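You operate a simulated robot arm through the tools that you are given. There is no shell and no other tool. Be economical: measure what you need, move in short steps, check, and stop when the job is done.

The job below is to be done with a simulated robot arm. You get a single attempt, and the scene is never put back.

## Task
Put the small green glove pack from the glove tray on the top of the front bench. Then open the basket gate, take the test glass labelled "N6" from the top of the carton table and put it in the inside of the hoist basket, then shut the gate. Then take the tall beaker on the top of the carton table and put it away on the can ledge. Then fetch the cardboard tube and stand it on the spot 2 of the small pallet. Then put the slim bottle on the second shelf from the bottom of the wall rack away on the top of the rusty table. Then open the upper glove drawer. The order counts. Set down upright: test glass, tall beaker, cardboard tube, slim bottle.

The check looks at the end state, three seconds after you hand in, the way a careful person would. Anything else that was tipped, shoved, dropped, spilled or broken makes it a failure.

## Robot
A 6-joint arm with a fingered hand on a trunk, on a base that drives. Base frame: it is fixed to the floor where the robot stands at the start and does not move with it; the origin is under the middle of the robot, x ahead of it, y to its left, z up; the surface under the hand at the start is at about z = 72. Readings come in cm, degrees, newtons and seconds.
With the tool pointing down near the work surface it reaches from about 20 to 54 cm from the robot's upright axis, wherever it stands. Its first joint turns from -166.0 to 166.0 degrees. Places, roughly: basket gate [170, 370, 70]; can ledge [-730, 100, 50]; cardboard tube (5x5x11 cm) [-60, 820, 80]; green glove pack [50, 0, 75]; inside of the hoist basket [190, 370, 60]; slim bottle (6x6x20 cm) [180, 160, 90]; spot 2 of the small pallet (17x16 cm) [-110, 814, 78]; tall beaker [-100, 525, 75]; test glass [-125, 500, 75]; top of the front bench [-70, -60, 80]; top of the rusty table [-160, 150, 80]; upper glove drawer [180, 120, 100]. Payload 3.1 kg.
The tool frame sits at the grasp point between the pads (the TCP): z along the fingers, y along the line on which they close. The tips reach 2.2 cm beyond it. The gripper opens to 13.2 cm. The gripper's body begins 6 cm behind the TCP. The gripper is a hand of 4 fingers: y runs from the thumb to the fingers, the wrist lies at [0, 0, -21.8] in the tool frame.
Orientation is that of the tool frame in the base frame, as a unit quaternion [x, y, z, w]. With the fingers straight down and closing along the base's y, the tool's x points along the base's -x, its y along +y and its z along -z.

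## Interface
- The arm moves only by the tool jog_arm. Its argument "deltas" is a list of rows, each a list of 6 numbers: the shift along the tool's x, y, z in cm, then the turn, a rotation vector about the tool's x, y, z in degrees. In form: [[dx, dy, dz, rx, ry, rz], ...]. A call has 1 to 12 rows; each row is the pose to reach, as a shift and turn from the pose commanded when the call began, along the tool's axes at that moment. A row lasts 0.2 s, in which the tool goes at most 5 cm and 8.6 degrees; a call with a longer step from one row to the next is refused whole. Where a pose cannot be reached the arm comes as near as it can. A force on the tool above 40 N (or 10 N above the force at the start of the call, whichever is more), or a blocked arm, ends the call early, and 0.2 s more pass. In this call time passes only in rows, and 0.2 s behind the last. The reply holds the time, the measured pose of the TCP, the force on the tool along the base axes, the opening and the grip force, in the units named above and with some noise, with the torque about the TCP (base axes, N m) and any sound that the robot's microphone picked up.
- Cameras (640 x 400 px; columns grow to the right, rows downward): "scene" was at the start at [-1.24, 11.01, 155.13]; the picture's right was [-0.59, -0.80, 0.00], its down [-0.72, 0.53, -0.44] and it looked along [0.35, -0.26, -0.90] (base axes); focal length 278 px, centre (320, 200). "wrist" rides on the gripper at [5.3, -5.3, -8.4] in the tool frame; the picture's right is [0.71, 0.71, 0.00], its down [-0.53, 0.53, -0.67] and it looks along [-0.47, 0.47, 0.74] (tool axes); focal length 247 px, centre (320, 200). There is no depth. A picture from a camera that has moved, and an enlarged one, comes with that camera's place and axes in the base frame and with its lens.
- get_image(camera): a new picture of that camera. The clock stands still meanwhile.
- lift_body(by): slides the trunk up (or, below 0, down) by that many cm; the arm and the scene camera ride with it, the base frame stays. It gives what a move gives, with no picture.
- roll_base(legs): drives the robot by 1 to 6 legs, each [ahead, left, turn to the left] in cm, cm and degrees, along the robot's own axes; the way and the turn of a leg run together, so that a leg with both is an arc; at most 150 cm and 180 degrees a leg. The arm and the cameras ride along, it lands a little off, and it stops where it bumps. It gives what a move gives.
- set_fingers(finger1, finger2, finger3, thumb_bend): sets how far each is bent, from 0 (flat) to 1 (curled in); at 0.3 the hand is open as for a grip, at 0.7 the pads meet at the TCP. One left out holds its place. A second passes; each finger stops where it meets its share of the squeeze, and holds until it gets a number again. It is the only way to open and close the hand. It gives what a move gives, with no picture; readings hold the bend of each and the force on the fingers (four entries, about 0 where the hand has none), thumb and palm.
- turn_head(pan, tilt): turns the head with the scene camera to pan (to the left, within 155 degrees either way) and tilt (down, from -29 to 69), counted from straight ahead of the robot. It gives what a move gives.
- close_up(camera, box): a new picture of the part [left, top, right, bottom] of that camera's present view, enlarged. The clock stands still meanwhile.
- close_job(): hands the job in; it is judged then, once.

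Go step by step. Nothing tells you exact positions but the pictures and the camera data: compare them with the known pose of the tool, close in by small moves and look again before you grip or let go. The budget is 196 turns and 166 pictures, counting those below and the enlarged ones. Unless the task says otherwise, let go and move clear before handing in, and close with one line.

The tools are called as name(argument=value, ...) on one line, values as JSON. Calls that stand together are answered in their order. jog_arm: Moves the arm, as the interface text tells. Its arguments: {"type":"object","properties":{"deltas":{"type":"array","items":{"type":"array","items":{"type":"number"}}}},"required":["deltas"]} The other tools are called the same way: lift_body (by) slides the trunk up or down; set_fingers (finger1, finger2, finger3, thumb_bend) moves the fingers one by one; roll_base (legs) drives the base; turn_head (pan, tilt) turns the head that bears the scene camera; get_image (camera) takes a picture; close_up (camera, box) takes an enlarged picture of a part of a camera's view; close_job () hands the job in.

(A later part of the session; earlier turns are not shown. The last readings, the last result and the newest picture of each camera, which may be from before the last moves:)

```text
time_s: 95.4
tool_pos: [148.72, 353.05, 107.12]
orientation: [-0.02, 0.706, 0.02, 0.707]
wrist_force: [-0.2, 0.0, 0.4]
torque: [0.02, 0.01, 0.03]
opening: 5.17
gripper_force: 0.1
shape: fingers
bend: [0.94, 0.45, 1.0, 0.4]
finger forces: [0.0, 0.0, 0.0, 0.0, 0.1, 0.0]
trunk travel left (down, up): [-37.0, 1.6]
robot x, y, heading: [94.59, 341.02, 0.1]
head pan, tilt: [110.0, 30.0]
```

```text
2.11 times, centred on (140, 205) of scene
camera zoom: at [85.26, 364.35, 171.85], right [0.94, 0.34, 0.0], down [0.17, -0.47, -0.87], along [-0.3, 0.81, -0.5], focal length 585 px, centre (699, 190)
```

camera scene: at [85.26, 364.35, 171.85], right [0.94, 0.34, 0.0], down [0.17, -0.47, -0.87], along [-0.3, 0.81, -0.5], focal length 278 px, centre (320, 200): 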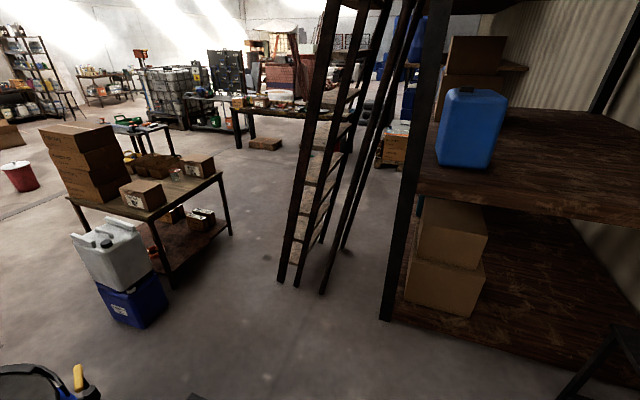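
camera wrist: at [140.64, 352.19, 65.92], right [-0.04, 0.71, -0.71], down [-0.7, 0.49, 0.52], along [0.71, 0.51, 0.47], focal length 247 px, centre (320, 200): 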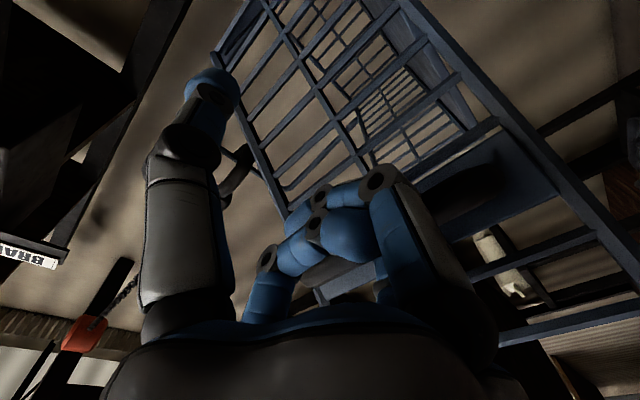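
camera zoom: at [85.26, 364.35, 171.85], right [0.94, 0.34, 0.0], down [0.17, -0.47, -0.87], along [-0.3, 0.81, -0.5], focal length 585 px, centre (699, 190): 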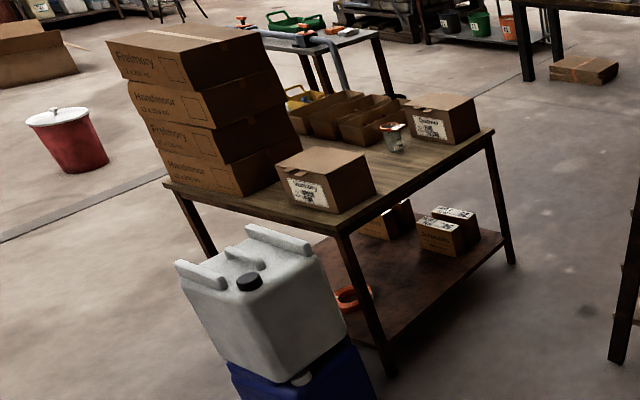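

The beaker is visible near [-95, 515], and the cartons make the table crowded. First I'll fold the hand back to pointing down, retract it, and drive north around toward the table's east side.

jog_arm(deltas=[[0, 0, 0, 0, 8.2, 0], [0, 0, 0, 0, 16.4, 0], [0, -1, 0, 0, 24.6, 0], [0, -2, -1, 0, 32.8, 0], [0, -3, -2, 0, 41, 0], [0, -4, -3, 0, 49.2, 0], [0, -5, -4, 0, 57.4, 0], [0, -6, -6, 0, 65.6, 0], [0, -7, -8, 0, 73.8, 0], [0, -8, -10, 0, 82, 0], [0, -9, -12, 0, 90, 0]])

jog_arm(deltas=[[3, -0.5, -1, 0, 0, 0], [6, -1, -2, 0, 0, 0], [8, -1, -3, 0, 0, 0]])

roll_base(legs=[[0, 85, 0], [0, 0, 150], [70, 0, 0]])

turn_head(pan=0, tilt=30)

get_image(camera="scene")

```text
time_s: 97.8
tool_pos: [137.35, 343.37, 107.23]
orientation: [-0.028, 1.0, 0.001, 0.0]
wrist_force: [-0.5, -0.6, 0.4]
torque: [0.05, 0.01, 0.0]
opening: 5.15
gripper_force: 0.0
shape: fingers
bend: [0.94, 0.45, 1.0, 0.4]
finger forces: [0.0, 0.0, 0.0, 0.1, 0.1, 0.0]
out of reach, approached as far as the arm can: row 7, 8
trunk travel left (down, up): [-37.0, 1.6]
robot x, y, heading: [94.39, 341.3, 0.3]
head pan, tilt: [110.0, 30.0]
```

```text
time_s: 98.6
tool_pos: [129.25, 341.92, 110.16]
orientation: [-0.028, 1.0, 0.0, 0.002]
wrist_force: [0.0, 0.2, -0.5]
torque: [0.01, -0.02, -0.01]
opening: 5.17
gripper_force: 0.0
shape: fingers
bend: [0.94, 0.45, 1.0, 0.4]
finger forces: [0.0, 0.0, 0.1, 0.0, 0.1, 0.0]
trunk travel left (down, up): [-37.0, 1.6]
robot x, y, heading: [94.33, 341.1, -0.0]
head pan, tilt: [110.0, 30.0]
```

```text
time_s: 112.7
tool_pos: [2.69, 474.46, 110.18]
orientation: [0.975, -0.221, -0.002, 0.0]
wrist_force: [-0.1, 0.7, -0.3]
torque: [0.0, 0.0, -0.02]
opening: 5.17
gripper_force: 0.0
shape: fingers
bend: [0.94, 0.45, 1.0, 0.4]
finger forces: [0.0, 0.1, 0.0, 0.0, 0.1, 0.0]
trunk travel left (down, up): [-37.0, 1.6]
robot x, y, heading: [33.9, 458.3, 151.4]
head pan, tilt: [110.0, 30.0]
```

```text
time_s: 114.6
tool_pos: [2.69, 474.35, 110.16]
orientation: [0.975, -0.22, -0.002, 0.0]
wrist_force: [-0.8, 0.8, 0.0]
torque: [0.0, 0.0, -0.03]
opening: 5.16
gripper_force: 0.0
shape: fingers
bend: [0.94, 0.45, 1.0, 0.4]
finger forces: [0.0, 0.0, 0.0, 0.0, 0.1, 0.1]
trunk travel left (down, up): [-37.0, 1.6]
robot x, y, heading: [34.03, 458.32, 151.2]
head pan, tilt: [0.0, 30.0]
```

```text
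102 pictures are left
camera scene: at [23.61, 446.91, 171.85], right [0.48, 0.88, 0.0], down [0.44, -0.24, -0.87], along [-0.76, 0.41, -0.5], focal length 278 px, centre (320, 200)
```

scene: 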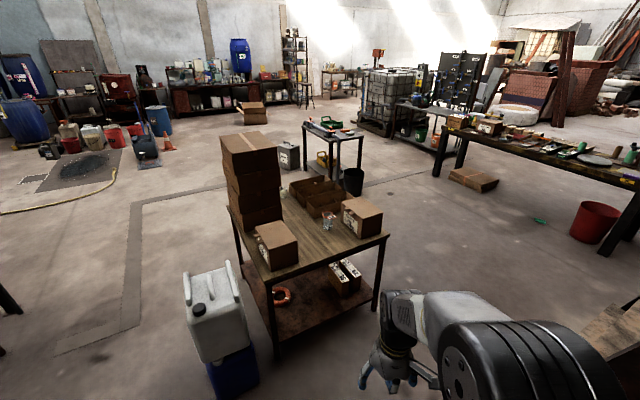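

close_up(camera="scene", box=[200, 110, 400, 290])

```text
2.22 times, centred on (300, 200) of scene
camera zoom: at [23.61, 446.91, 171.85], right [0.48, 0.88, 0.0], down [0.44, -0.24, -0.87], along [-0.76, 0.41, -0.5], focal length 617 px, centre (364, 200)
```

zoom: 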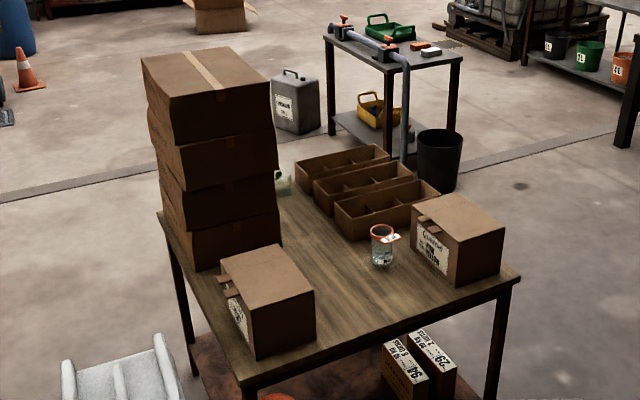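

The beaker stands at about [-97, 516]. Something glassy peeks out just north of the carton stack, near [-140, 505], and that should be the test glass; it is best reached from the west side. I'll go round by the south lane (y≈400).

roll_base(legs=[[-28, 50.8, 0], [0, 0, -151], [-110, 0, 0]])

turn_head(pan=140, tilt=30)

get_image(camera="scene")

```text
time_s: 117.2
tool_pos: [1.82, 436.15, 110.05]
orientation: [0.98, -0.197, -0.001, -0.001]
wrist_force: [0.2, 0.1, -0.6]
torque: [-0.03, -0.02, 0.04]
opening: 5.18
gripper_force: 0.1
shape: fingers
bend: [0.94, 0.45, 1.0, 0.4]
finger forces: [0.0, 0.1, 0.0, 0.0, 0.0, 0.1]
trunk travel left (down, up): [-37.0, 1.6]
robot x, y, heading: [33.48, 421.23, 154.1]
head pan, tilt: [0.0, 30.0]
stopped in leg 1: the robot was blocked; the commanded pose is now the measured one
```

```text
time_s: 119.5
tool_pos: [1.76, 435.94, 110.27]
orientation: [0.98, -0.197, -0.002, 0.0]
wrist_force: [0.4, 0.1, -0.3]
torque: [-0.01, -0.01, 0.01]
opening: 5.17
gripper_force: 0.1
shape: fingers
bend: [0.94, 0.45, 1.0, 0.4]
finger forces: [0.0, 0.0, 0.1, 0.0, 0.0, 0.0]
trunk travel left (down, up): [-37.0, 1.6]
robot x, y, heading: [33.34, 421.02, 154.2]
head pan, tilt: [140.0, 30.0]
```

```text
100 pictures are left
camera scene: at [35.9, 397.27, 171.86], right [-0.91, -0.41, 0.0], down [-0.2, 0.46, -0.87], along [0.35, -0.79, -0.5], focal length 278 px, centre (320, 200)
```

scene: 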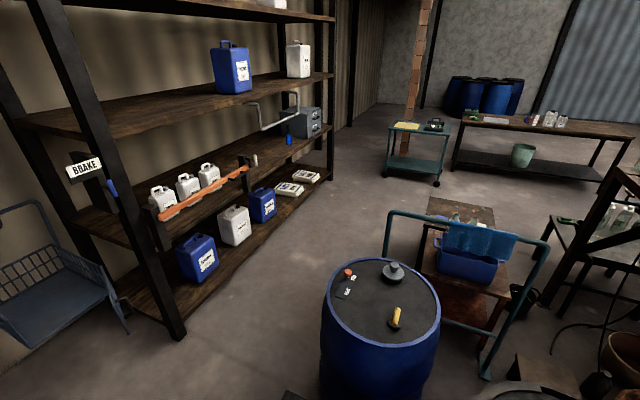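

The base bumped into something to the south, probably the low dark table. I'll look down there to check it.

turn_head(pan=120, tilt=60)

get_image(camera="scene")

```text
time_s: 120.4
tool_pos: [1.9, 436.02, 110.17]
orientation: [0.98, -0.197, -0.001, 0.0]
wrist_force: [0.1, 0.3, -0.1]
torque: [0.02, -0.02, 0.02]
opening: 5.17
gripper_force: 0.1
shape: fingers
bend: [0.94, 0.45, 1.0, 0.4]
finger forces: [0.0, 0.0, 0.0, 0.0, 0.0, 0.0]
trunk travel left (down, up): [-37.0, 1.6]
robot x, y, heading: [33.57, 421.18, 154.4]
head pan, tilt: [120.0, 60.0]
```

```text
99 pictures are left
camera scene: at [32.7, 398.86, 167.65], right [-1.0, -0.07, 0.0], down [-0.06, 0.86, -0.5], along [0.04, -0.5, -0.87], focal length 278 px, centre (320, 200)
```

scene: 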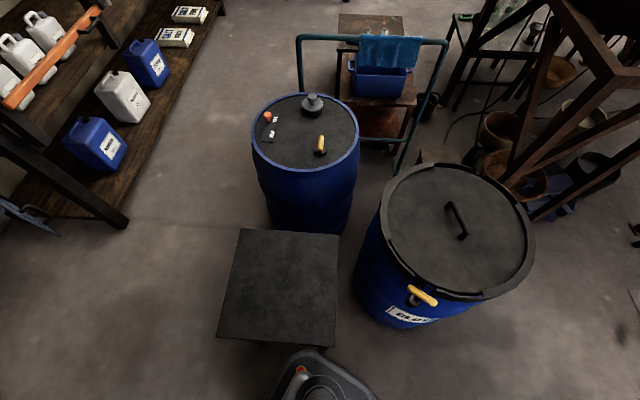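

The dark table stands fine, I only touched it. The south lane is tight between the drum and the jug, so I'll take the wider northern route between the table and the ladder.

roll_base(legs=[[12.1, -25.3, 0], [0, 0, -64.4], [0, 70, 0]])

turn_head(pan=15, tilt=45)

get_image(camera="scene")

```text
time_s: 128.7
tool_pos: [-36.84, 485.01, 110.18]
orientation: [0.722, -0.692, -0.001, -0.002]
wrist_force: [0.3, -0.3, 0.6]
torque: [-0.01, 0.02, 0.03]
opening: 5.13
gripper_force: 0.0
shape: fingers
bend: [0.94, 0.45, 1.0, 0.4]
finger forces: [0.0, 0.0, 0.0, 0.0, 0.0, 0.0]
trunk travel left (down, up): [-37.0, 1.6]
robot x, y, heading: [-36.52, 450.17, 89.4]
head pan, tilt: [120.0, 60.0]
```

```text
time_s: 130.5
tool_pos: [-36.88, 484.86, 110.25]
orientation: [0.721, -0.693, -0.002, -0.002]
wrist_force: [-0.4, 0.8, 0.1]
torque: [0.0, 0.02, 0.0]
opening: 5.17
gripper_force: 0.0
shape: fingers
bend: [0.94, 0.45, 1.0, 0.4]
finger forces: [0.0, 0.0, 0.0, 0.1, 0.0, 0.1]
trunk travel left (down, up): [-37.0, 1.6]
robot x, y, heading: [-36.39, 450.18, 89.3]
head pan, tilt: [15.0, 45.0]
```

```text
98 pictures are left
camera scene: at [-53.7, 452.16, 169.59], right [0.97, 0.25, 0.0], down [0.18, -0.69, -0.71], along [-0.18, 0.68, -0.71], focal length 278 px, centre (320, 200)
```

scene: 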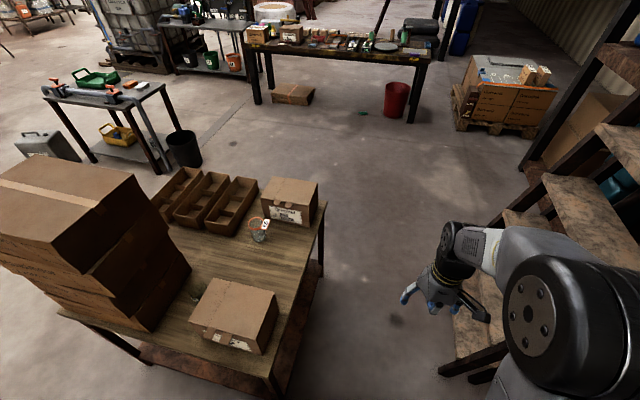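

I have a better view now; I'll zoom in on the table to find the test glass.

close_up(camera="scene", box=[160, 190, 300, 340])

```text
2.67 times, centred on (230, 265) of scene
camera zoom: at [-53.7, 452.16, 169.59], right [0.97, 0.25, 0.0], down [0.18, -0.69, -0.71], along [-0.18, 0.68, -0.71], focal length 741 px, centre (560, 27)
```

zoom: 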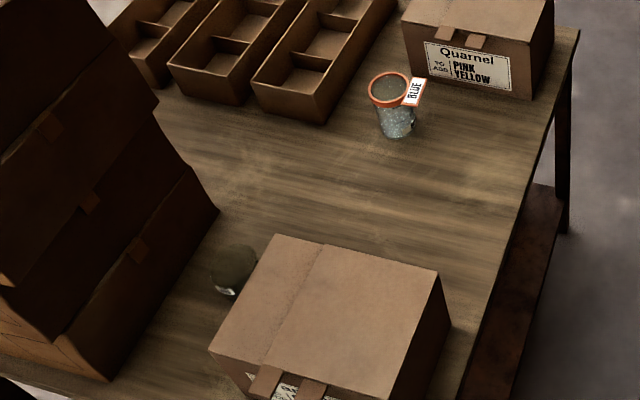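

One glass stands at about [-108, 486] and another may hide behind the stack. I'll drive north past the table and look back at it from there.

roll_base(legs=[[130, 0, 0], [0, 50, 0]])

turn_head(pan=145, tilt=45)

get_image(camera="scene")

```text
time_s: 139.6
tool_pos: [-88.05, 614.91, 110.24]
orientation: [0.729, -0.684, -0.001, -0.001]
wrist_force: [-1.1, -0.6, 1.0]
torque: [0.0, 0.04, 0.0]
opening: 5.18
gripper_force: 0.1
shape: fingers
bend: [0.94, 0.45, 1.0, 0.4]
finger forces: [0.1, 0.0, 0.0, 0.1, 0.1, 0.0]
trunk travel left (down, up): [-37.0, 1.6]
robot x, y, heading: [-86.82, 580.31, 90.6]
head pan, tilt: [15.0, 45.0]
```

```text
time_s: 141.7
tool_pos: [-88.04, 614.92, 110.19]
orientation: [0.73, -0.684, -0.002, -0.001]
wrist_force: [-0.4, -0.5, -0.3]
torque: [0.0, -0.02, 0.02]
opening: 5.17
gripper_force: 0.1
shape: fingers
bend: [0.94, 0.45, 1.0, 0.4]
finger forces: [0.1, 0.0, 0.0, 0.1, 0.0, 0.1]
trunk travel left (down, up): [-37.0, 1.6]
robot x, y, heading: [-86.99, 580.31, 90.5]
head pan, tilt: [145.0, 45.0]
```

```text
96 pictures are left
camera scene: at [-106.47, 567.24, 169.59], right [-0.82, 0.57, 0.0], down [0.4, 0.58, -0.71], along [-0.4, -0.58, -0.71], focal length 278 px, centre (320, 200)
```

scene: 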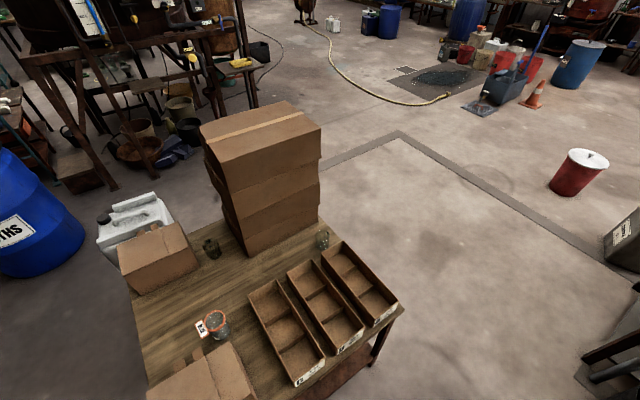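

close_up(camera="scene", box=[190, 220, 350, 350])

```text
3.08 times, centred on (270, 285) of scene
camera zoom: at [-106.47, 567.24, 169.59], right [-0.82, 0.57, 0.0], down [0.4, 0.58, -0.71], along [-0.4, -0.58, -0.71], focal length 855 px, centre (474, -62)
```

zoom: 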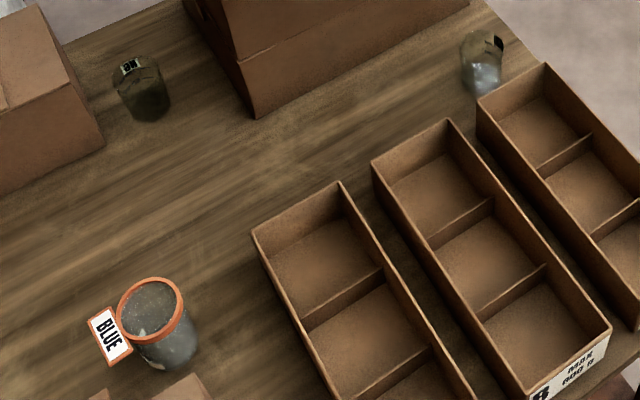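

Two glasses: a greenish-grey one by the small carton and a clear one behind the stack. I'll read the labels.

close_up(camera="scene", box=[212, 233, 242, 263])

close_up(camera="scene", box=[308, 225, 338, 255])

```text
13.33 times, centred on (227, 248) of scene
camera zoom: at [-106.47, 567.24, 169.59], right [-0.82, 0.57, 0.0], down [0.4, 0.58, -0.71], along [-0.4, -0.58, -0.71], focal length 3703 px, centre (1560, -440)
```

zoom: 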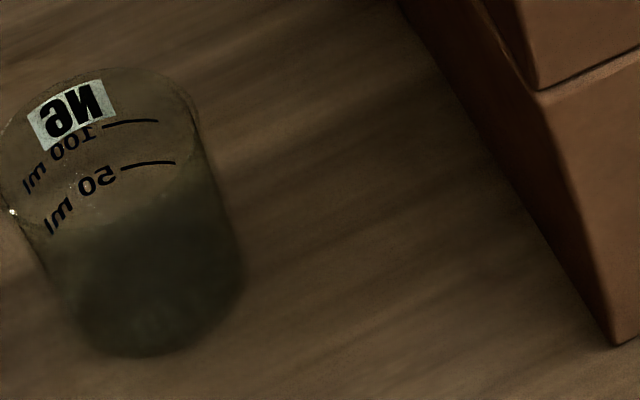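

```text
13.33 times, centred on (323, 240) of scene
camera zoom: at [-106.47, 567.24, 169.59], right [-0.82, 0.57, 0.0], down [0.4, 0.58, -0.71], along [-0.4, -0.58, -0.71], focal length 3703 px, centre (280, -333)
```

zoom: 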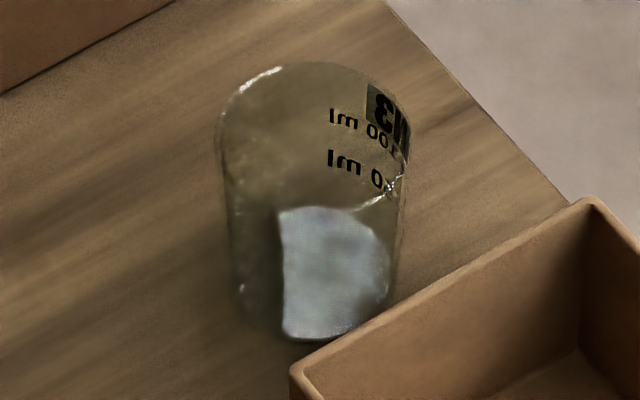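

N6 is the glass by the small carton, at about [-108, 488], roughly 10 cm tall and 5.7 cm wide; the other glass is N3. I'll approach from the east side with the hand tilted slightly forward.

roll_base(legs=[[0, -42, 0], [0, 0, 89.5], [0, 90, 0]])

turn_head(pan=0, tilt=50)

get_image(camera="scene")

get_image(camera="wrist")

```text
time_s: 152.4
tool_pos: [-79.89, 490.22, 110.14]
orientation: [1.0, 0.025, -0.001, -0.001]
wrist_force: [-0.3, 0.7, 1.0]
torque: [-0.02, 0.0, -0.04]
opening: 5.13
gripper_force: 0.1
shape: fingers
bend: [0.94, 0.45, 1.0, 0.4]
finger forces: [0.1, 0.1, 0.1, 0.1, 0.0, 0.0]
trunk travel left (down, up): [-37.0, 1.6]
robot x, y, heading: [-45.09, 491.08, 179.8]
head pan, tilt: [145.0, 45.0]
```

```text
time_s: 154.7
tool_pos: [-79.91, 490.22, 110.21]
orientation: [1.0, 0.026, -0.001, -0.001]
wrist_force: [-0.7, 0.2, 0.1]
torque: [-0.01, -0.03, 0.02]
opening: 5.17
gripper_force: 0.0
shape: fingers
bend: [0.94, 0.45, 1.0, 0.4]
finger forces: [0.0, 0.0, 0.1, 0.0, 0.0, 0.0]
trunk travel left (down, up): [-37.0, 1.6]
robot x, y, heading: [-45.02, 491.09, 179.7]
head pan, tilt: [0.0, 50.0]
```

```text
92 pictures are left
camera scene: at [-47.14, 475.97, 168.9], right [0.0, 1.0, 0.0], down [0.77, 0.0, -0.64], along [-0.64, 0.0, -0.77], focal length 278 px, centre (320, 200)
```

scene: 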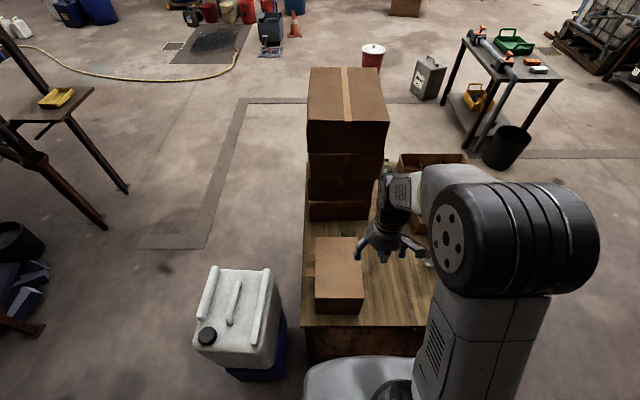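

```text
91 pictures are left
camera wrist: at [-74.93, 495.77, 118.64], right [0.74, -0.67, 0.0], down [-0.5, -0.55, 0.67], along [-0.45, -0.5, -0.74], focal length 247 px, centre (320, 200)
```

wrist: 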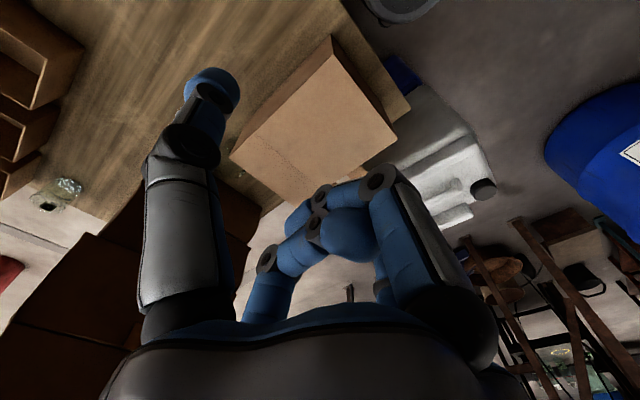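

I'm positioned east of the table. I'll nudge the base 4 cm forward, then bring the hand over N6 with a 22° forward tilt.

roll_base(legs=[[3.8, 0, 0]])

set_fingers(finger2=0.4, thumb_bend=0.4)

jog_arm(deltas=[[-4, 0.3, 0.5, 0, -3.7, 0], [-8, 0.6, 1, 0, -7.4, 0], [-12, 0.8, 2, 0, -11.1, 0], [-16, 1, 4, 0, -14.8, 0], [-20, 1.3, 6, 0, -18.5, 0], [-23, 1.5, 9, 0, -22, 0]])

get_image(camera="scene")

get_image(camera="wrist")

```text
time_s: 155.7
tool_pos: [-83.19, 490.22, 110.11]
orientation: [1.0, 0.025, 0.0, -0.001]
wrist_force: [-0.6, 0.1, 0.3]
torque: [0.03, -0.01, 0.01]
opening: 5.17
gripper_force: 0.0
shape: fingers
bend: [0.94, 0.45, 1.0, 0.4]
finger forces: [0.0, 0.0, 0.0, 0.0, 0.1, 0.1]
trunk travel left (down, up): [-37.0, 1.6]
robot x, y, heading: [-48.28, 490.63, 179.9]
head pan, tilt: [0.0, 50.0]
stopped in leg 1: the robot was blocked; the commanded pose is now the measured one
```

```text
time_s: 156.7
tool_pos: [-82.88, 490.24, 110.19]
orientation: [1.0, 0.025, -0.003, -0.001]
wrist_force: [-0.1, 0.2, 0.3]
torque: [0.0, 0.02, 0.02]
opening: 5.2
gripper_force: 0.1
shape: fingers
bend: [0.94, 0.4, 1.0, 0.4]
finger forces: [0.0, 0.0, 0.0, 0.0, 0.0, 0.0]
trunk travel left (down, up): [-37.0, 1.6]
robot x, y, heading: [-47.94, 490.85, 180.1]
head pan, tilt: [0.0, 50.0]
```

```text
time_s: 158.1
tool_pos: [-105.93, 487.54, 101.24]
orientation: [0.981, 0.025, -0.193, 0.004]
wrist_force: [0.2, 0.4, 0.4]
torque: [0.01, -0.01, -0.01]
opening: 5.16
gripper_force: 0.1
shape: fingers
bend: [0.94, 0.4, 1.0, 0.4]
finger forces: [0.0, 0.0, 0.0, 0.0, 0.0, 0.0]
trunk travel left (down, up): [-37.0, 1.6]
robot x, y, heading: [-48.2, 490.63, 179.6]
head pan, tilt: [0.0, 50.0]
```

```text
90 pictures are left
camera scene: at [-50.24, 475.97, 168.9], right [0.0, 1.0, 0.0], down [0.77, 0.0, -0.64], along [-0.64, 0.0, -0.77], focal length 278 px, centre (320, 200)
```

scene: 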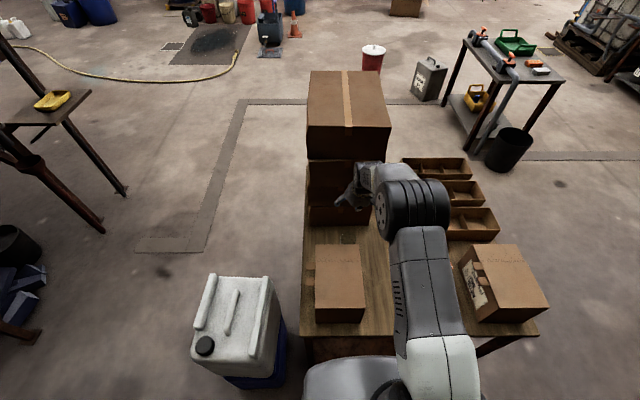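

```text
89 pictures are left
camera wrist: at [-98.21, 493.2, 107.0], right [0.69, -0.67, -0.27], down [-0.21, -0.54, 0.82], along [-0.69, -0.51, -0.51], focal length 247 px, centre (320, 200)
```

wrist: 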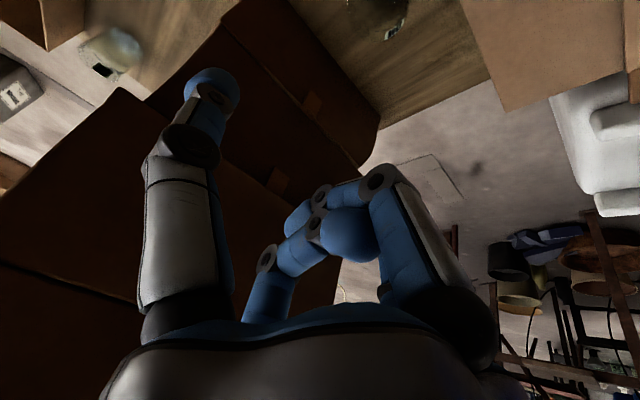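

N6 is confirmed at about [-107.5, 486.5]. I'll descend toward it to z≈90 along the vertical and recheck.

jog_arm(deltas=[[0.9, 0.4, 3.6, 0, 0, 0], [1.8, 0.8, 7.2, 0, 0, 0], [2.64, 0.93, 10.8, 0, 0, 0]])

get_image(camera="wrist")

close_up(camera="scene", box=[290, 150, 430, 270])

```text
time_s: 158.9
tool_pos: [-107.45, 486.59, 90.22]
orientation: [0.981, 0.026, -0.192, 0.005]
wrist_force: [-0.4, 0.8, -0.6]
torque: [-0.03, -0.01, -0.02]
opening: 5.19
gripper_force: 0.0
shape: fingers
bend: [0.94, 0.4, 1.0, 0.4]
finger forces: [0.0, 0.1, 0.1, 0.1, 0.0, 0.0]
trunk travel left (down, up): [-37.0, 1.6]
robot x, y, heading: [-48.29, 490.78, 180.0]
head pan, tilt: [0.0, 50.0]
```

```text
88 pictures are left
camera wrist: at [-99.76, 492.2, 96.09], right [0.69, -0.67, -0.27], down [-0.21, -0.54, 0.82], along [-0.69, -0.51, -0.51], focal length 247 px, centre (320, 200)
```

wrist: 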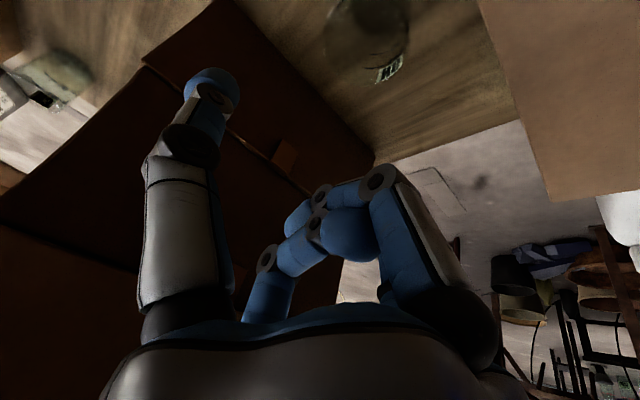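

```text
3.33 times, centred on (360, 210) of scene
camera zoom: at [-50.19, 475.98, 168.9], right [0.0, 1.0, 0.0], down [0.77, 0.0, -0.64], along [-0.64, 0.0, -0.77], focal length 926 px, centre (187, 167)
```

zoom: 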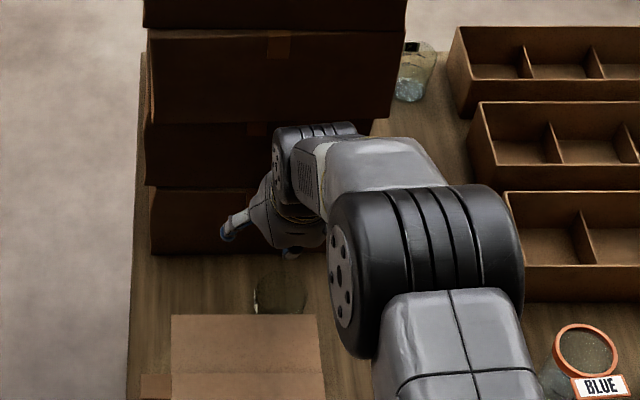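

The rim appears lower than I thought, at z≈78, with its centre around [-106.8, 487]. I'll descend another 7 cm and recheck.

jog_arm(deltas=[[1.7, -0.4, 3.3, 0, 0, 0], [3.2, -0.45, 6.3, 0, 0, 0]])

get_image(camera="wrist")

close_up(camera="scene", box=[310, 180, 390, 260])

```text
time_s: 159.5
tool_pos: [-106.81, 486.94, 83.13]
orientation: [0.981, 0.025, -0.192, 0.004]
wrist_force: [0.0, 0.3, 0.2]
torque: [0.01, -0.02, -0.01]
opening: 5.17
gripper_force: 0.1
shape: fingers
bend: [0.94, 0.4, 1.0, 0.4]
finger forces: [0.1, 0.1, 0.1, 0.1, 0.0, 0.0]
trunk travel left (down, up): [-37.0, 1.6]
robot x, y, heading: [-48.49, 490.72, 180.2]
head pan, tilt: [0.0, 50.0]
```

```text
86 pictures are left
camera wrist: at [-99.07, 492.71, 89.0], right [0.69, -0.67, -0.27], down [-0.21, -0.54, 0.82], along [-0.69, -0.51, -0.51], focal length 247 px, centre (320, 200)
```

wrist: 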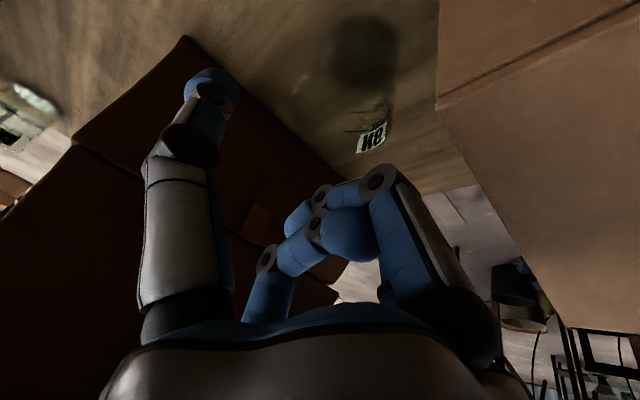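

```text
5.00 times, centred on (350, 220) of scene
camera zoom: at [-50.12, 475.97, 168.9], right [0.0, 1.0, 0.0], down [0.77, 0.0, -0.64], along [-0.64, 0.0, -0.77], focal length 1389 px, centre (170, 100)
```

zoom: 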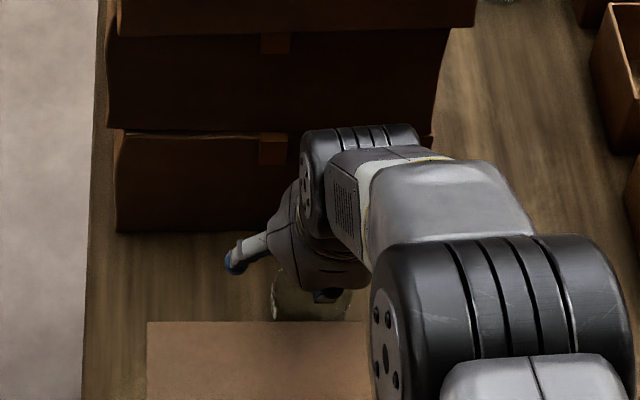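

Need a closer look at the glass through the wrist camera before the final descent.

close_up(camera="wrist", box=[230, 0, 470, 200])

```text
2.00 times, centred on (350, 100) of wrist
camera zoom: at [-99.07, 492.71, 89.0], right [0.69, -0.67, -0.27], down [-0.21, -0.54, 0.82], along [-0.69, -0.51, -0.51], focal length 494 px, centre (260, 400)
```

zoom: 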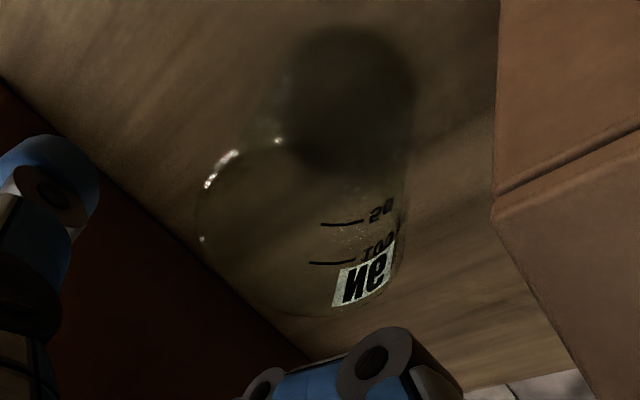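

The rim centre comes out at [-106.7, 487.6, 78] and the base at z≈69.5. The 22° tilt would put the east curled finger on the rim, so I'll test how far I can straighten the hand and still reach.

jog_arm(deltas=[[0, 0, 0, 0, 4, 0], [0, 0, 0, 0, 8, 0], [0, 0, 0, 0, 12, 0], [0, 0, 0, 0, 16, 0], [0, 0, 0, 0, 20, 0]])

```text
time_s: 160.7
tool_pos: [-102.92, 487.32, 85.15]
orientation: [0.999, 0.025, -0.029, -0.001]
wrist_force: [-0.5, -0.2, 0.2]
torque: [-0.01, 0.02, 0.03]
opening: 5.17
gripper_force: 0.0
shape: fingers
bend: [0.94, 0.4, 1.0, 0.4]
finger forces: [0.0, 0.0, 0.1, 0.1, 0.0, 0.0]
out of reach, approached as far as the arm can: row 2, 3, 4, 5
trunk travel left (down, up): [-37.0, 1.6]
robot x, y, heading: [-48.04, 490.92, 179.9]
head pan, tilt: [0.0, 50.0]
```

With the hand near vertical I fall about 3.8 cm short. I'll try a lower trunk with a higher arm, which may add reach.

jog_arm(deltas=[[0, 0, -4.5, 0, 0, 0], [0, 0, -9, 0, 0, 0], [0, 0, -13.5, 0, 0, 0], [0, 0, -18, 0, 0, 0]])

lift_body(by=-16)

jog_arm(deltas=[[-2, 0, 0, 0, 0, 0], [-4, 0, 0, 0, 0, 0]])

```text
time_s: 161.7
tool_pos: [-105.4, 486.88, 102.15]
orientation: [1.0, 0.025, -0.018, -0.001]
wrist_force: [0.1, -0.2, 0.7]
torque: [0.0, 0.02, 0.0]
opening: 5.18
gripper_force: 0.0
shape: fingers
bend: [0.94, 0.4, 1.0, 0.4]
finger forces: [0.1, 0.0, 0.0, 0.0, 0.0, 0.0]
out of reach, approached as far as the arm can: row 1, 2, 3, 4
trunk travel left (down, up): [-37.0, 1.6]
robot x, y, heading: [-47.85, 490.72, 179.8]
head pan, tilt: [0.0, 50.0]
```

```text
time_s: 163.5
tool_pos: [-105.49, 486.86, 86.02]
orientation: [0.999, 0.026, -0.019, 0.0]
wrist_force: [0.4, -0.5, 0.5]
torque: [0.02, -0.01, -0.02]
opening: 5.15
gripper_force: 0.1
shape: fingers
bend: [0.94, 0.4, 1.0, 0.4]
finger forces: [0.0, 0.1, 0.0, 0.0, 0.0, 0.0]
trunk travel left (down, up): [-21.0, 17.6]
robot x, y, heading: [-47.88, 490.76, 180.1]
head pan, tilt: [0.0, 50.0]
```

```text
time_s: 164.1
tool_pos: [-105.65, 486.97, 85.91]
orientation: [1.0, 0.025, -0.018, 0.001]
wrist_force: [0.5, -0.5, 0.2]
torque: [0.0, -0.04, 0.05]
opening: 5.17
gripper_force: 0.0
shape: fingers
bend: [0.94, 0.4, 1.0, 0.4]
finger forces: [0.1, 0.0, 0.1, 0.0, 0.0, 0.0]
out of reach, approached as far as the arm can: row 1, 2
trunk travel left (down, up): [-21.0, 17.6]
robot x, y, heading: [-47.92, 490.81, 179.9]
head pan, tilt: [0.0, 50.0]
```

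Lowering the trunk helps: reach is now ~57.7 cm. I'll raise the arm 12 cm to the exact x, y, then descend by the trunk, which goes straight down.

jog_arm(deltas=[[-0.5, -0.2, -4, 0, 0, 0], [-1.1, -0.4, -8, 0, 0, 0], [-1.6, -0.66, -12, 0, 0, 0]])

lift_body(by=-14)

close_up(camera="wrist", box=[200, 0, 440, 200])

```text
time_s: 164.9
tool_pos: [-104.51, 487.69, 97.88]
orientation: [1.0, 0.025, -0.018, 0.0]
wrist_force: [-0.5, -0.3, 1.3]
torque: [0.01, 0.03, -0.01]
opening: 5.16
gripper_force: 0.0
shape: fingers
bend: [0.94, 0.4, 1.0, 0.4]
finger forces: [0.0, 0.0, 0.1, 0.1, 0.0, 0.0]
out of reach, approached as far as the arm can: row 1, 2, 3
trunk travel left (down, up): [-21.0, 17.6]
robot x, y, heading: [-48.01, 490.66, 179.8]
head pan, tilt: [0.0, 50.0]
```

```text
time_s: 166.6
tool_pos: [-104.61, 487.62, 83.58]
orientation: [1.0, 0.025, -0.018, -0.001]
wrist_force: [-0.2, 0.0, 0.3]
torque: [0.0, 0.0, 0.03]
opening: 5.18
gripper_force: 0.0
shape: fingers
bend: [0.94, 0.4, 1.0, 0.4]
finger forces: [0.0, 0.0, 0.1, 0.0, 0.0, 0.0]
trunk travel left (down, up): [-7.0, 31.6]
robot x, y, heading: [-48.23, 490.89, 179.8]
head pan, tilt: [0.0, 50.0]
```

```text
2.00 times, centred on (320, 100) of wrist
camera zoom: at [-99.36, 493.24, 91.94], right [0.74, -0.67, -0.03], down [-0.47, -0.55, 0.69], along [-0.47, -0.5, -0.73], focal length 494 px, centre (320, 400)
```

zoom: 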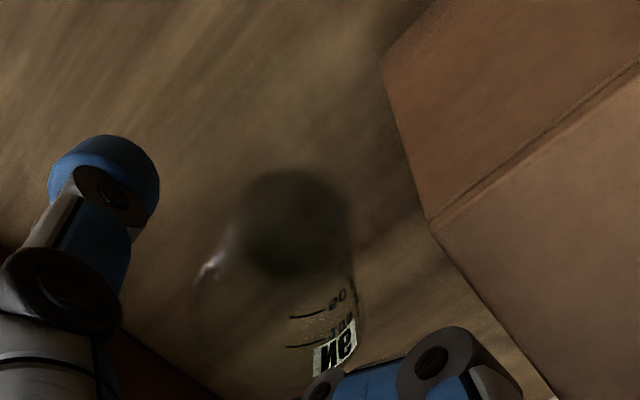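

Glass centre is confirmed near [-107, 487.5]. I'll raise the trunk again, add about 8° of tilt, position exactly, then make the final descent with the trunk.

lift_body(by=10)

jog_arm(deltas=[[-0.7, 0, 3, 0, -3, 0], [-1.4, -0.1, 6, 0, -6, 0], [-2.1, -0.1, 9, 0, -8, 0], [-2.1, -0.1, 11.5, 0, -8, 0]])

close_up(camera="wrist", box=[200, 0, 440, 200])

```text
time_s: 167.9
tool_pos: [-104.57, 487.6, 93.74]
orientation: [0.999, 0.026, -0.019, 0.0]
wrist_force: [-0.7, -0.1, 0.5]
torque: [0.01, 0.0, 0.03]
opening: 5.18
gripper_force: 0.1
shape: fingers
bend: [0.94, 0.4, 1.0, 0.4]
finger forces: [0.0, 0.0, 0.0, 0.0, 0.0, 0.0]
trunk travel left (down, up): [-17.0, 21.6]
robot x, y, heading: [-48.13, 490.95, 180.0]
head pan, tilt: [0.0, 50.0]
```

```text
time_s: 168.9
tool_pos: [-108.56, 487.54, 82.2]
orientation: [0.996, 0.024, -0.087, 0.001]
wrist_force: [-0.8, -0.8, -1.1]
torque: [-0.03, 0.0, 0.02]
opening: 5.2
gripper_force: 0.1
shape: fingers
bend: [0.94, 0.4, 1.0, 0.4]
finger forces: [0.0, 0.1, 0.1, 0.1, 0.0, 0.0]
out of reach, approached as far as the arm can: row 1, 2, 3, 4
trunk travel left (down, up): [-17.0, 21.6]
robot x, y, heading: [-48.15, 490.51, 179.7]
head pan, tilt: [0.0, 50.0]
```

```text
2.00 times, centred on (320, 100) of wrist
camera zoom: at [-102.11, 493.14, 89.73], right [0.73, -0.67, -0.12], down [-0.38, -0.55, 0.75], along [-0.57, -0.5, -0.65], focal length 494 px, centre (320, 400)
```

zoom: 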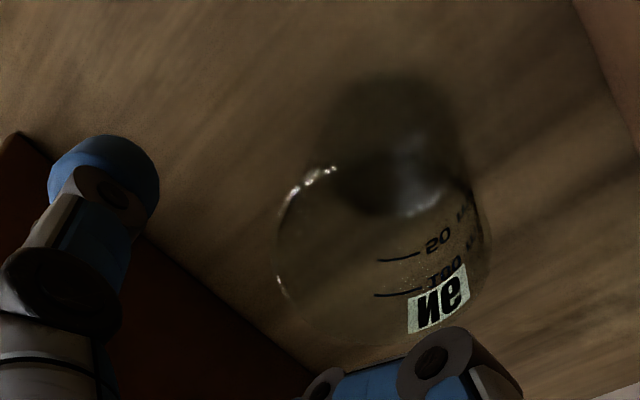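

The rim centre measures [-107.05, 487.35, 77.8]. I'll correct by 1.5 cm and descend with the trunk.

jog_arm(deltas=[[1.5, 0.2, -0.27, 0, 0, 0]])

lift_body(by=-3)

close_up(camera="wrist", box=[140, 0, 440, 250])

```text
time_s: 169.3
tool_pos: [-108.49, 487.38, 82.31]
orientation: [0.996, 0.025, -0.088, 0.002]
wrist_force: [-0.1, -0.8, 0.2]
torque: [-0.02, -0.02, 0.01]
opening: 5.19
gripper_force: 0.0
shape: fingers
bend: [0.94, 0.4, 1.0, 0.4]
finger forces: [0.0, 0.0, 0.0, 0.0, 0.0, 0.0]
out of reach, approached as far as the arm can: row 1
trunk travel left (down, up): [-17.0, 21.6]
robot x, y, heading: [-48.17, 490.92, 180.0]
head pan, tilt: [0.0, 50.0]
```

```text
time_s: 170.1
tool_pos: [-108.39, 487.43, 79.3]
orientation: [0.996, 0.026, -0.087, 0.002]
wrist_force: [-1.3, -0.6, 0.8]
torque: [-0.02, 0.01, -0.02]
opening: 5.18
gripper_force: 0.1
shape: fingers
bend: [0.94, 0.4, 1.0, 0.4]
finger forces: [0.0, 0.0, 0.0, 0.0, 0.1, 0.0]
trunk travel left (down, up): [-14.0, 24.6]
robot x, y, heading: [-48.38, 491.21, 179.7]
head pan, tilt: [0.0, 50.0]
```

```text
1.60 times, centred on (290, 125) of wrist
camera zoom: at [-102.1, 493.04, 86.75], right [0.73, -0.67, -0.12], down [-0.37, -0.55, 0.75], along [-0.57, -0.5, -0.65], focal length 395 px, centre (368, 320)
```

zoom: 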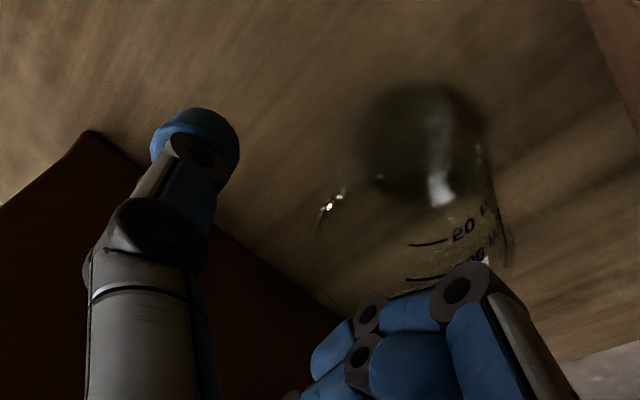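

The jog was absorbed because the commanded pose lay beyond reach. I'll raise slightly and shift again.

lift_body(by=2)

jog_arm(deltas=[[1.0, 0, 0, 0, 0, 0]])

jog_arm(deltas=[[0.5, 0, 0, 0, 0, 0]])

```text
time_s: 170.8
tool_pos: [-108.35, 487.44, 81.37]
orientation: [0.996, 0.026, -0.087, 0.001]
wrist_force: [0.4, -0.5, -0.5]
torque: [0.0, -0.03, 0.01]
opening: 5.17
gripper_force: 0.1
shape: fingers
bend: [0.94, 0.4, 1.0, 0.4]
finger forces: [0.0, 0.1, 0.0, 0.0, 0.0, 0.1]
trunk travel left (down, up): [-16.0, 22.6]
robot x, y, heading: [-48.2, 490.75, 180.0]
head pan, tilt: [0.0, 50.0]
```

```text
time_s: 171.2
tool_pos: [-108.4, 487.35, 81.37]
orientation: [0.996, 0.025, -0.087, 0.001]
wrist_force: [0.3, 0.7, -0.6]
torque: [-0.02, -0.02, 0.01]
opening: 5.16
gripper_force: 0.0
shape: fingers
bend: [0.94, 0.4, 1.0, 0.4]
finger forces: [0.0, 0.0, 0.1, 0.1, 0.0, 0.0]
out of reach, approached as far as the arm can: row 1
trunk travel left (down, up): [-16.0, 22.6]
robot x, y, heading: [-48.04, 490.57, 179.7]
head pan, tilt: [0.0, 50.0]
```

```text
time_s: 171.6
tool_pos: [-108.43, 487.35, 81.35]
orientation: [0.996, 0.025, -0.087, 0.002]
wrist_force: [-0.3, -0.8, 0.0]
torque: [-0.01, -0.01, 0.01]
opening: 5.17
gripper_force: 0.2
shape: fingers
bend: [0.94, 0.4, 1.0, 0.4]
finger forces: [0.0, 0.0, 0.0, 0.0, 0.0, 0.0]
out of reach, approached as far as the arm can: row 1
trunk travel left (down, up): [-16.0, 22.6]
robot x, y, heading: [-48.19, 490.74, 180.1]
head pan, tilt: [0.0, 50.0]
```

Still saturated; stepping back further until it responds.

jog_arm(deltas=[[1.5, 0, 0, 0, 0, 0]])

jog_arm(deltas=[[1.0, 0, 0, 0, 0, 0]])

```text
time_s: 172.0
tool_pos: [-108.4, 487.34, 81.3]
orientation: [0.996, 0.025, -0.087, 0.001]
wrist_force: [-0.4, 0.3, -0.1]
torque: [0.0, -0.01, 0.0]
opening: 5.18
gripper_force: 0.2
shape: fingers
bend: [0.94, 0.4, 1.0, 0.4]
finger forces: [0.0, 0.1, 0.0, 0.1, 0.1, 0.0]
out of reach, approached as far as the arm can: row 1
trunk travel left (down, up): [-16.0, 22.6]
robot x, y, heading: [-48.32, 490.71, 179.8]
head pan, tilt: [0.0, 50.0]
```

```text
time_s: 172.4
tool_pos: [-108.48, 487.42, 81.36]
orientation: [0.996, 0.025, -0.087, 0.002]
wrist_force: [-0.7, 0.0, -0.3]
torque: [0.02, -0.01, -0.01]
opening: 5.19
gripper_force: 0.1
shape: fingers
bend: [0.94, 0.4, 1.0, 0.4]
finger forces: [0.1, 0.1, 0.0, 0.1, 0.1, 0.0]
out of reach, approached as far as the arm can: row 1
trunk travel left (down, up): [-16.0, 22.6]
robot x, y, heading: [-47.89, 490.81, 179.8]
head pan, tilt: [0.0, 50.0]
```

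I'll use the base instead and back up 1.4 cm, then look.

roll_base(legs=[[-1.4, 0, 0]])

lift_body(by=-2.2)

close_up(camera="wrist", box=[140, 0, 440, 250])

```text
time_s: 173.1
tool_pos: [-107.05, 487.36, 81.3]
orientation: [0.996, 0.025, -0.089, 0.001]
wrist_force: [0.1, 0.4, 0.0]
torque: [-0.02, 0.01, -0.01]
opening: 5.17
gripper_force: 0.0
shape: fingers
bend: [0.94, 0.4, 1.0, 0.4]
finger forces: [0.0, 0.0, 0.0, 0.1, 0.1, 0.0]
trunk travel left (down, up): [-16.0, 22.6]
robot x, y, heading: [-46.89, 490.62, 180.2]
head pan, tilt: [0.0, 50.0]
```

```text
time_s: 173.8
tool_pos: [-107.05, 487.4, 79.21]
orientation: [0.996, 0.025, -0.088, 0.002]
wrist_force: [-1.0, 0.3, 0.1]
torque: [0.01, 0.0, 0.0]
opening: 5.17
gripper_force: 0.0
shape: fingers
bend: [0.94, 0.4, 1.0, 0.4]
finger forces: [0.1, 0.0, 0.0, 0.0, 0.0, 0.0]
trunk travel left (down, up): [-13.8, 24.8]
robot x, y, heading: [-46.94, 490.41, 179.9]
head pan, tilt: [0.0, 50.0]
```

```text
1.60 times, centred on (290, 125) of wrist
camera zoom: at [-100.71, 493.04, 86.54], right [0.73, -0.67, -0.12], down [-0.37, -0.55, 0.75], along [-0.57, -0.5, -0.65], focal length 395 px, centre (368, 320)
```

zoom: 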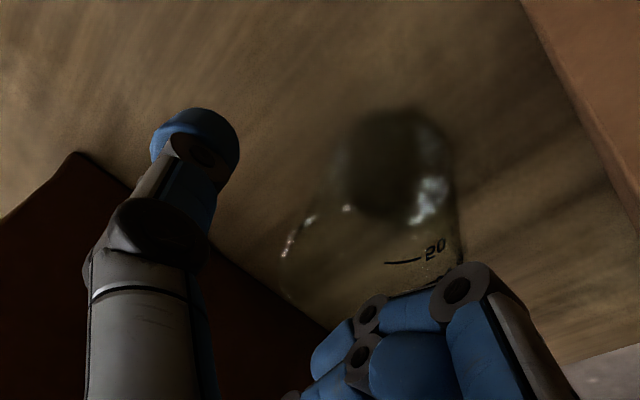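

The glass is centred under the hand. I'll lower 1.7 cm more and close gently.

lift_body(by=-1.7)

set_fingers(finger2=0.75, thumb_bend=0.75)

close_up(camera="wrist", box=[140, 0, 440, 250])

```text
time_s: 174.4
tool_pos: [-107.02, 487.37, 77.38]
orientation: [0.996, 0.026, -0.088, 0.001]
wrist_force: [0.3, -0.3, -0.6]
torque: [-0.02, 0.01, -0.01]
opening: 5.15
gripper_force: 0.1
shape: fingers
bend: [0.94, 0.4, 1.0, 0.4]
finger forces: [0.1, 0.1, 0.1, 0.0, 0.0, 0.1]
trunk travel left (down, up): [-12.1, 26.5]
robot x, y, heading: [-46.78, 490.54, 179.9]
head pan, tilt: [0.0, 50.0]
```

```text
time_s: 175.4
tool_pos: [-107.06, 487.31, 77.46]
orientation: [0.996, 0.025, -0.086, 0.001]
wrist_force: [-0.6, -0.5, 0.0]
torque: [0.01, 0.01, -0.03]
opening: 2.44
gripper_force: 12.2
shape: fingers
bend: [0.94, 0.46, 1.0, 0.64]
finger forces: [0.0, 11.9, 0.1, 0.1, 11.7, 0.0]
trunk travel left (down, up): [-12.1, 26.5]
robot x, y, heading: [-46.5, 491.1, 180.2]
head pan, tilt: [0.0, 50.0]
```

```text
1.60 times, centred on (290, 125) of wrist
camera zoom: at [-100.71, 493.03, 84.84], right [0.73, -0.67, -0.12], down [-0.37, -0.55, 0.75], along [-0.57, -0.5, -0.65], focal length 395 px, centre (368, 320)
```

zoom: 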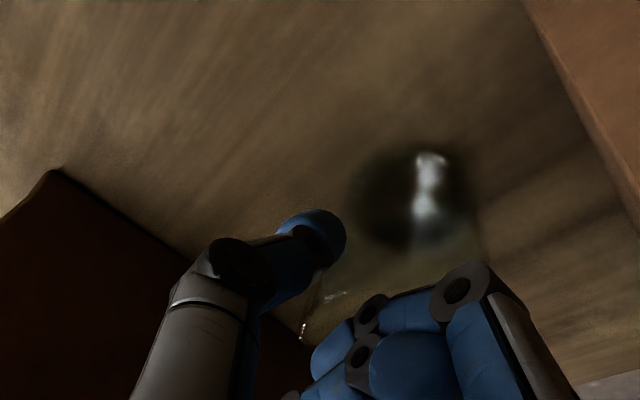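

Gripped at 12 N on both sides. I'll lift with the trunk and check.

lift_body(by=4)

get_image(camera="wrist")

close_up(camera="scene", box=[300, 130, 440, 270])

```text
time_s: 176.3
tool_pos: [-107.01, 487.38, 81.38]
orientation: [0.996, 0.025, -0.087, 0.001]
wrist_force: [-0.7, -0.4, -1.3]
torque: [0.0, 0.02, 0.01]
opening: 2.46
gripper_force: 11.1
shape: fingers
bend: [0.94, 0.46, 1.0, 0.64]
finger forces: [0.1, 11.8, 0.0, 0.1, 11.6, 0.1]
trunk travel left (down, up): [-16.1, 22.5]
robot x, y, heading: [-46.54, 490.87, 179.9]
head pan, tilt: [0.0, 50.0]
```

```text
78 pictures are left
camera wrist: at [-100.72, 493.03, 88.87], right [0.73, -0.67, -0.12], down [-0.37, -0.55, 0.75], along [-0.57, -0.5, -0.65], focal length 247 px, centre (320, 200)
```

wrist: 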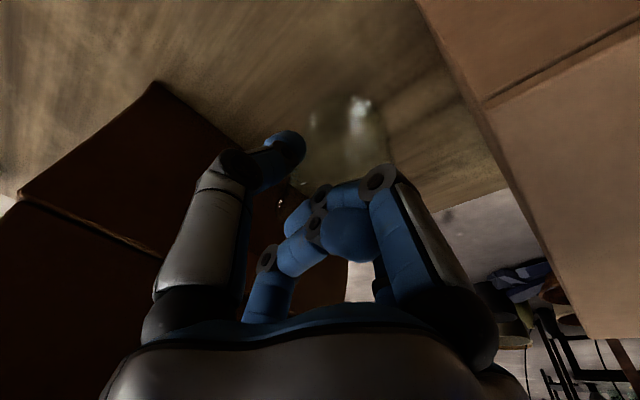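

```text
2.86 times, centred on (370, 200) of scene
camera zoom: at [-48.74, 475.98, 148.04], right [0.0, 1.0, 0.0], down [0.77, 0.0, -0.64], along [-0.64, 0.0, -0.77], focal length 794 px, centre (177, 200)
```

zoom: 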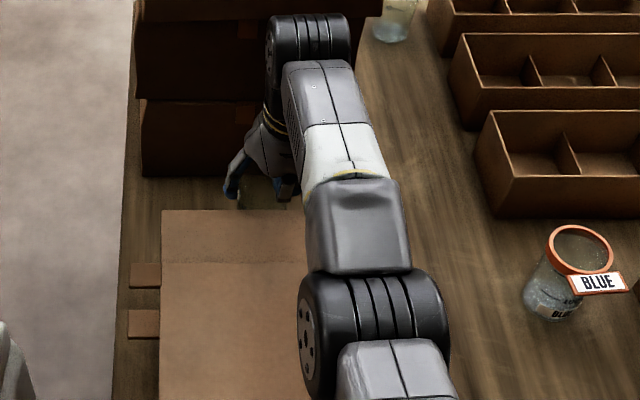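

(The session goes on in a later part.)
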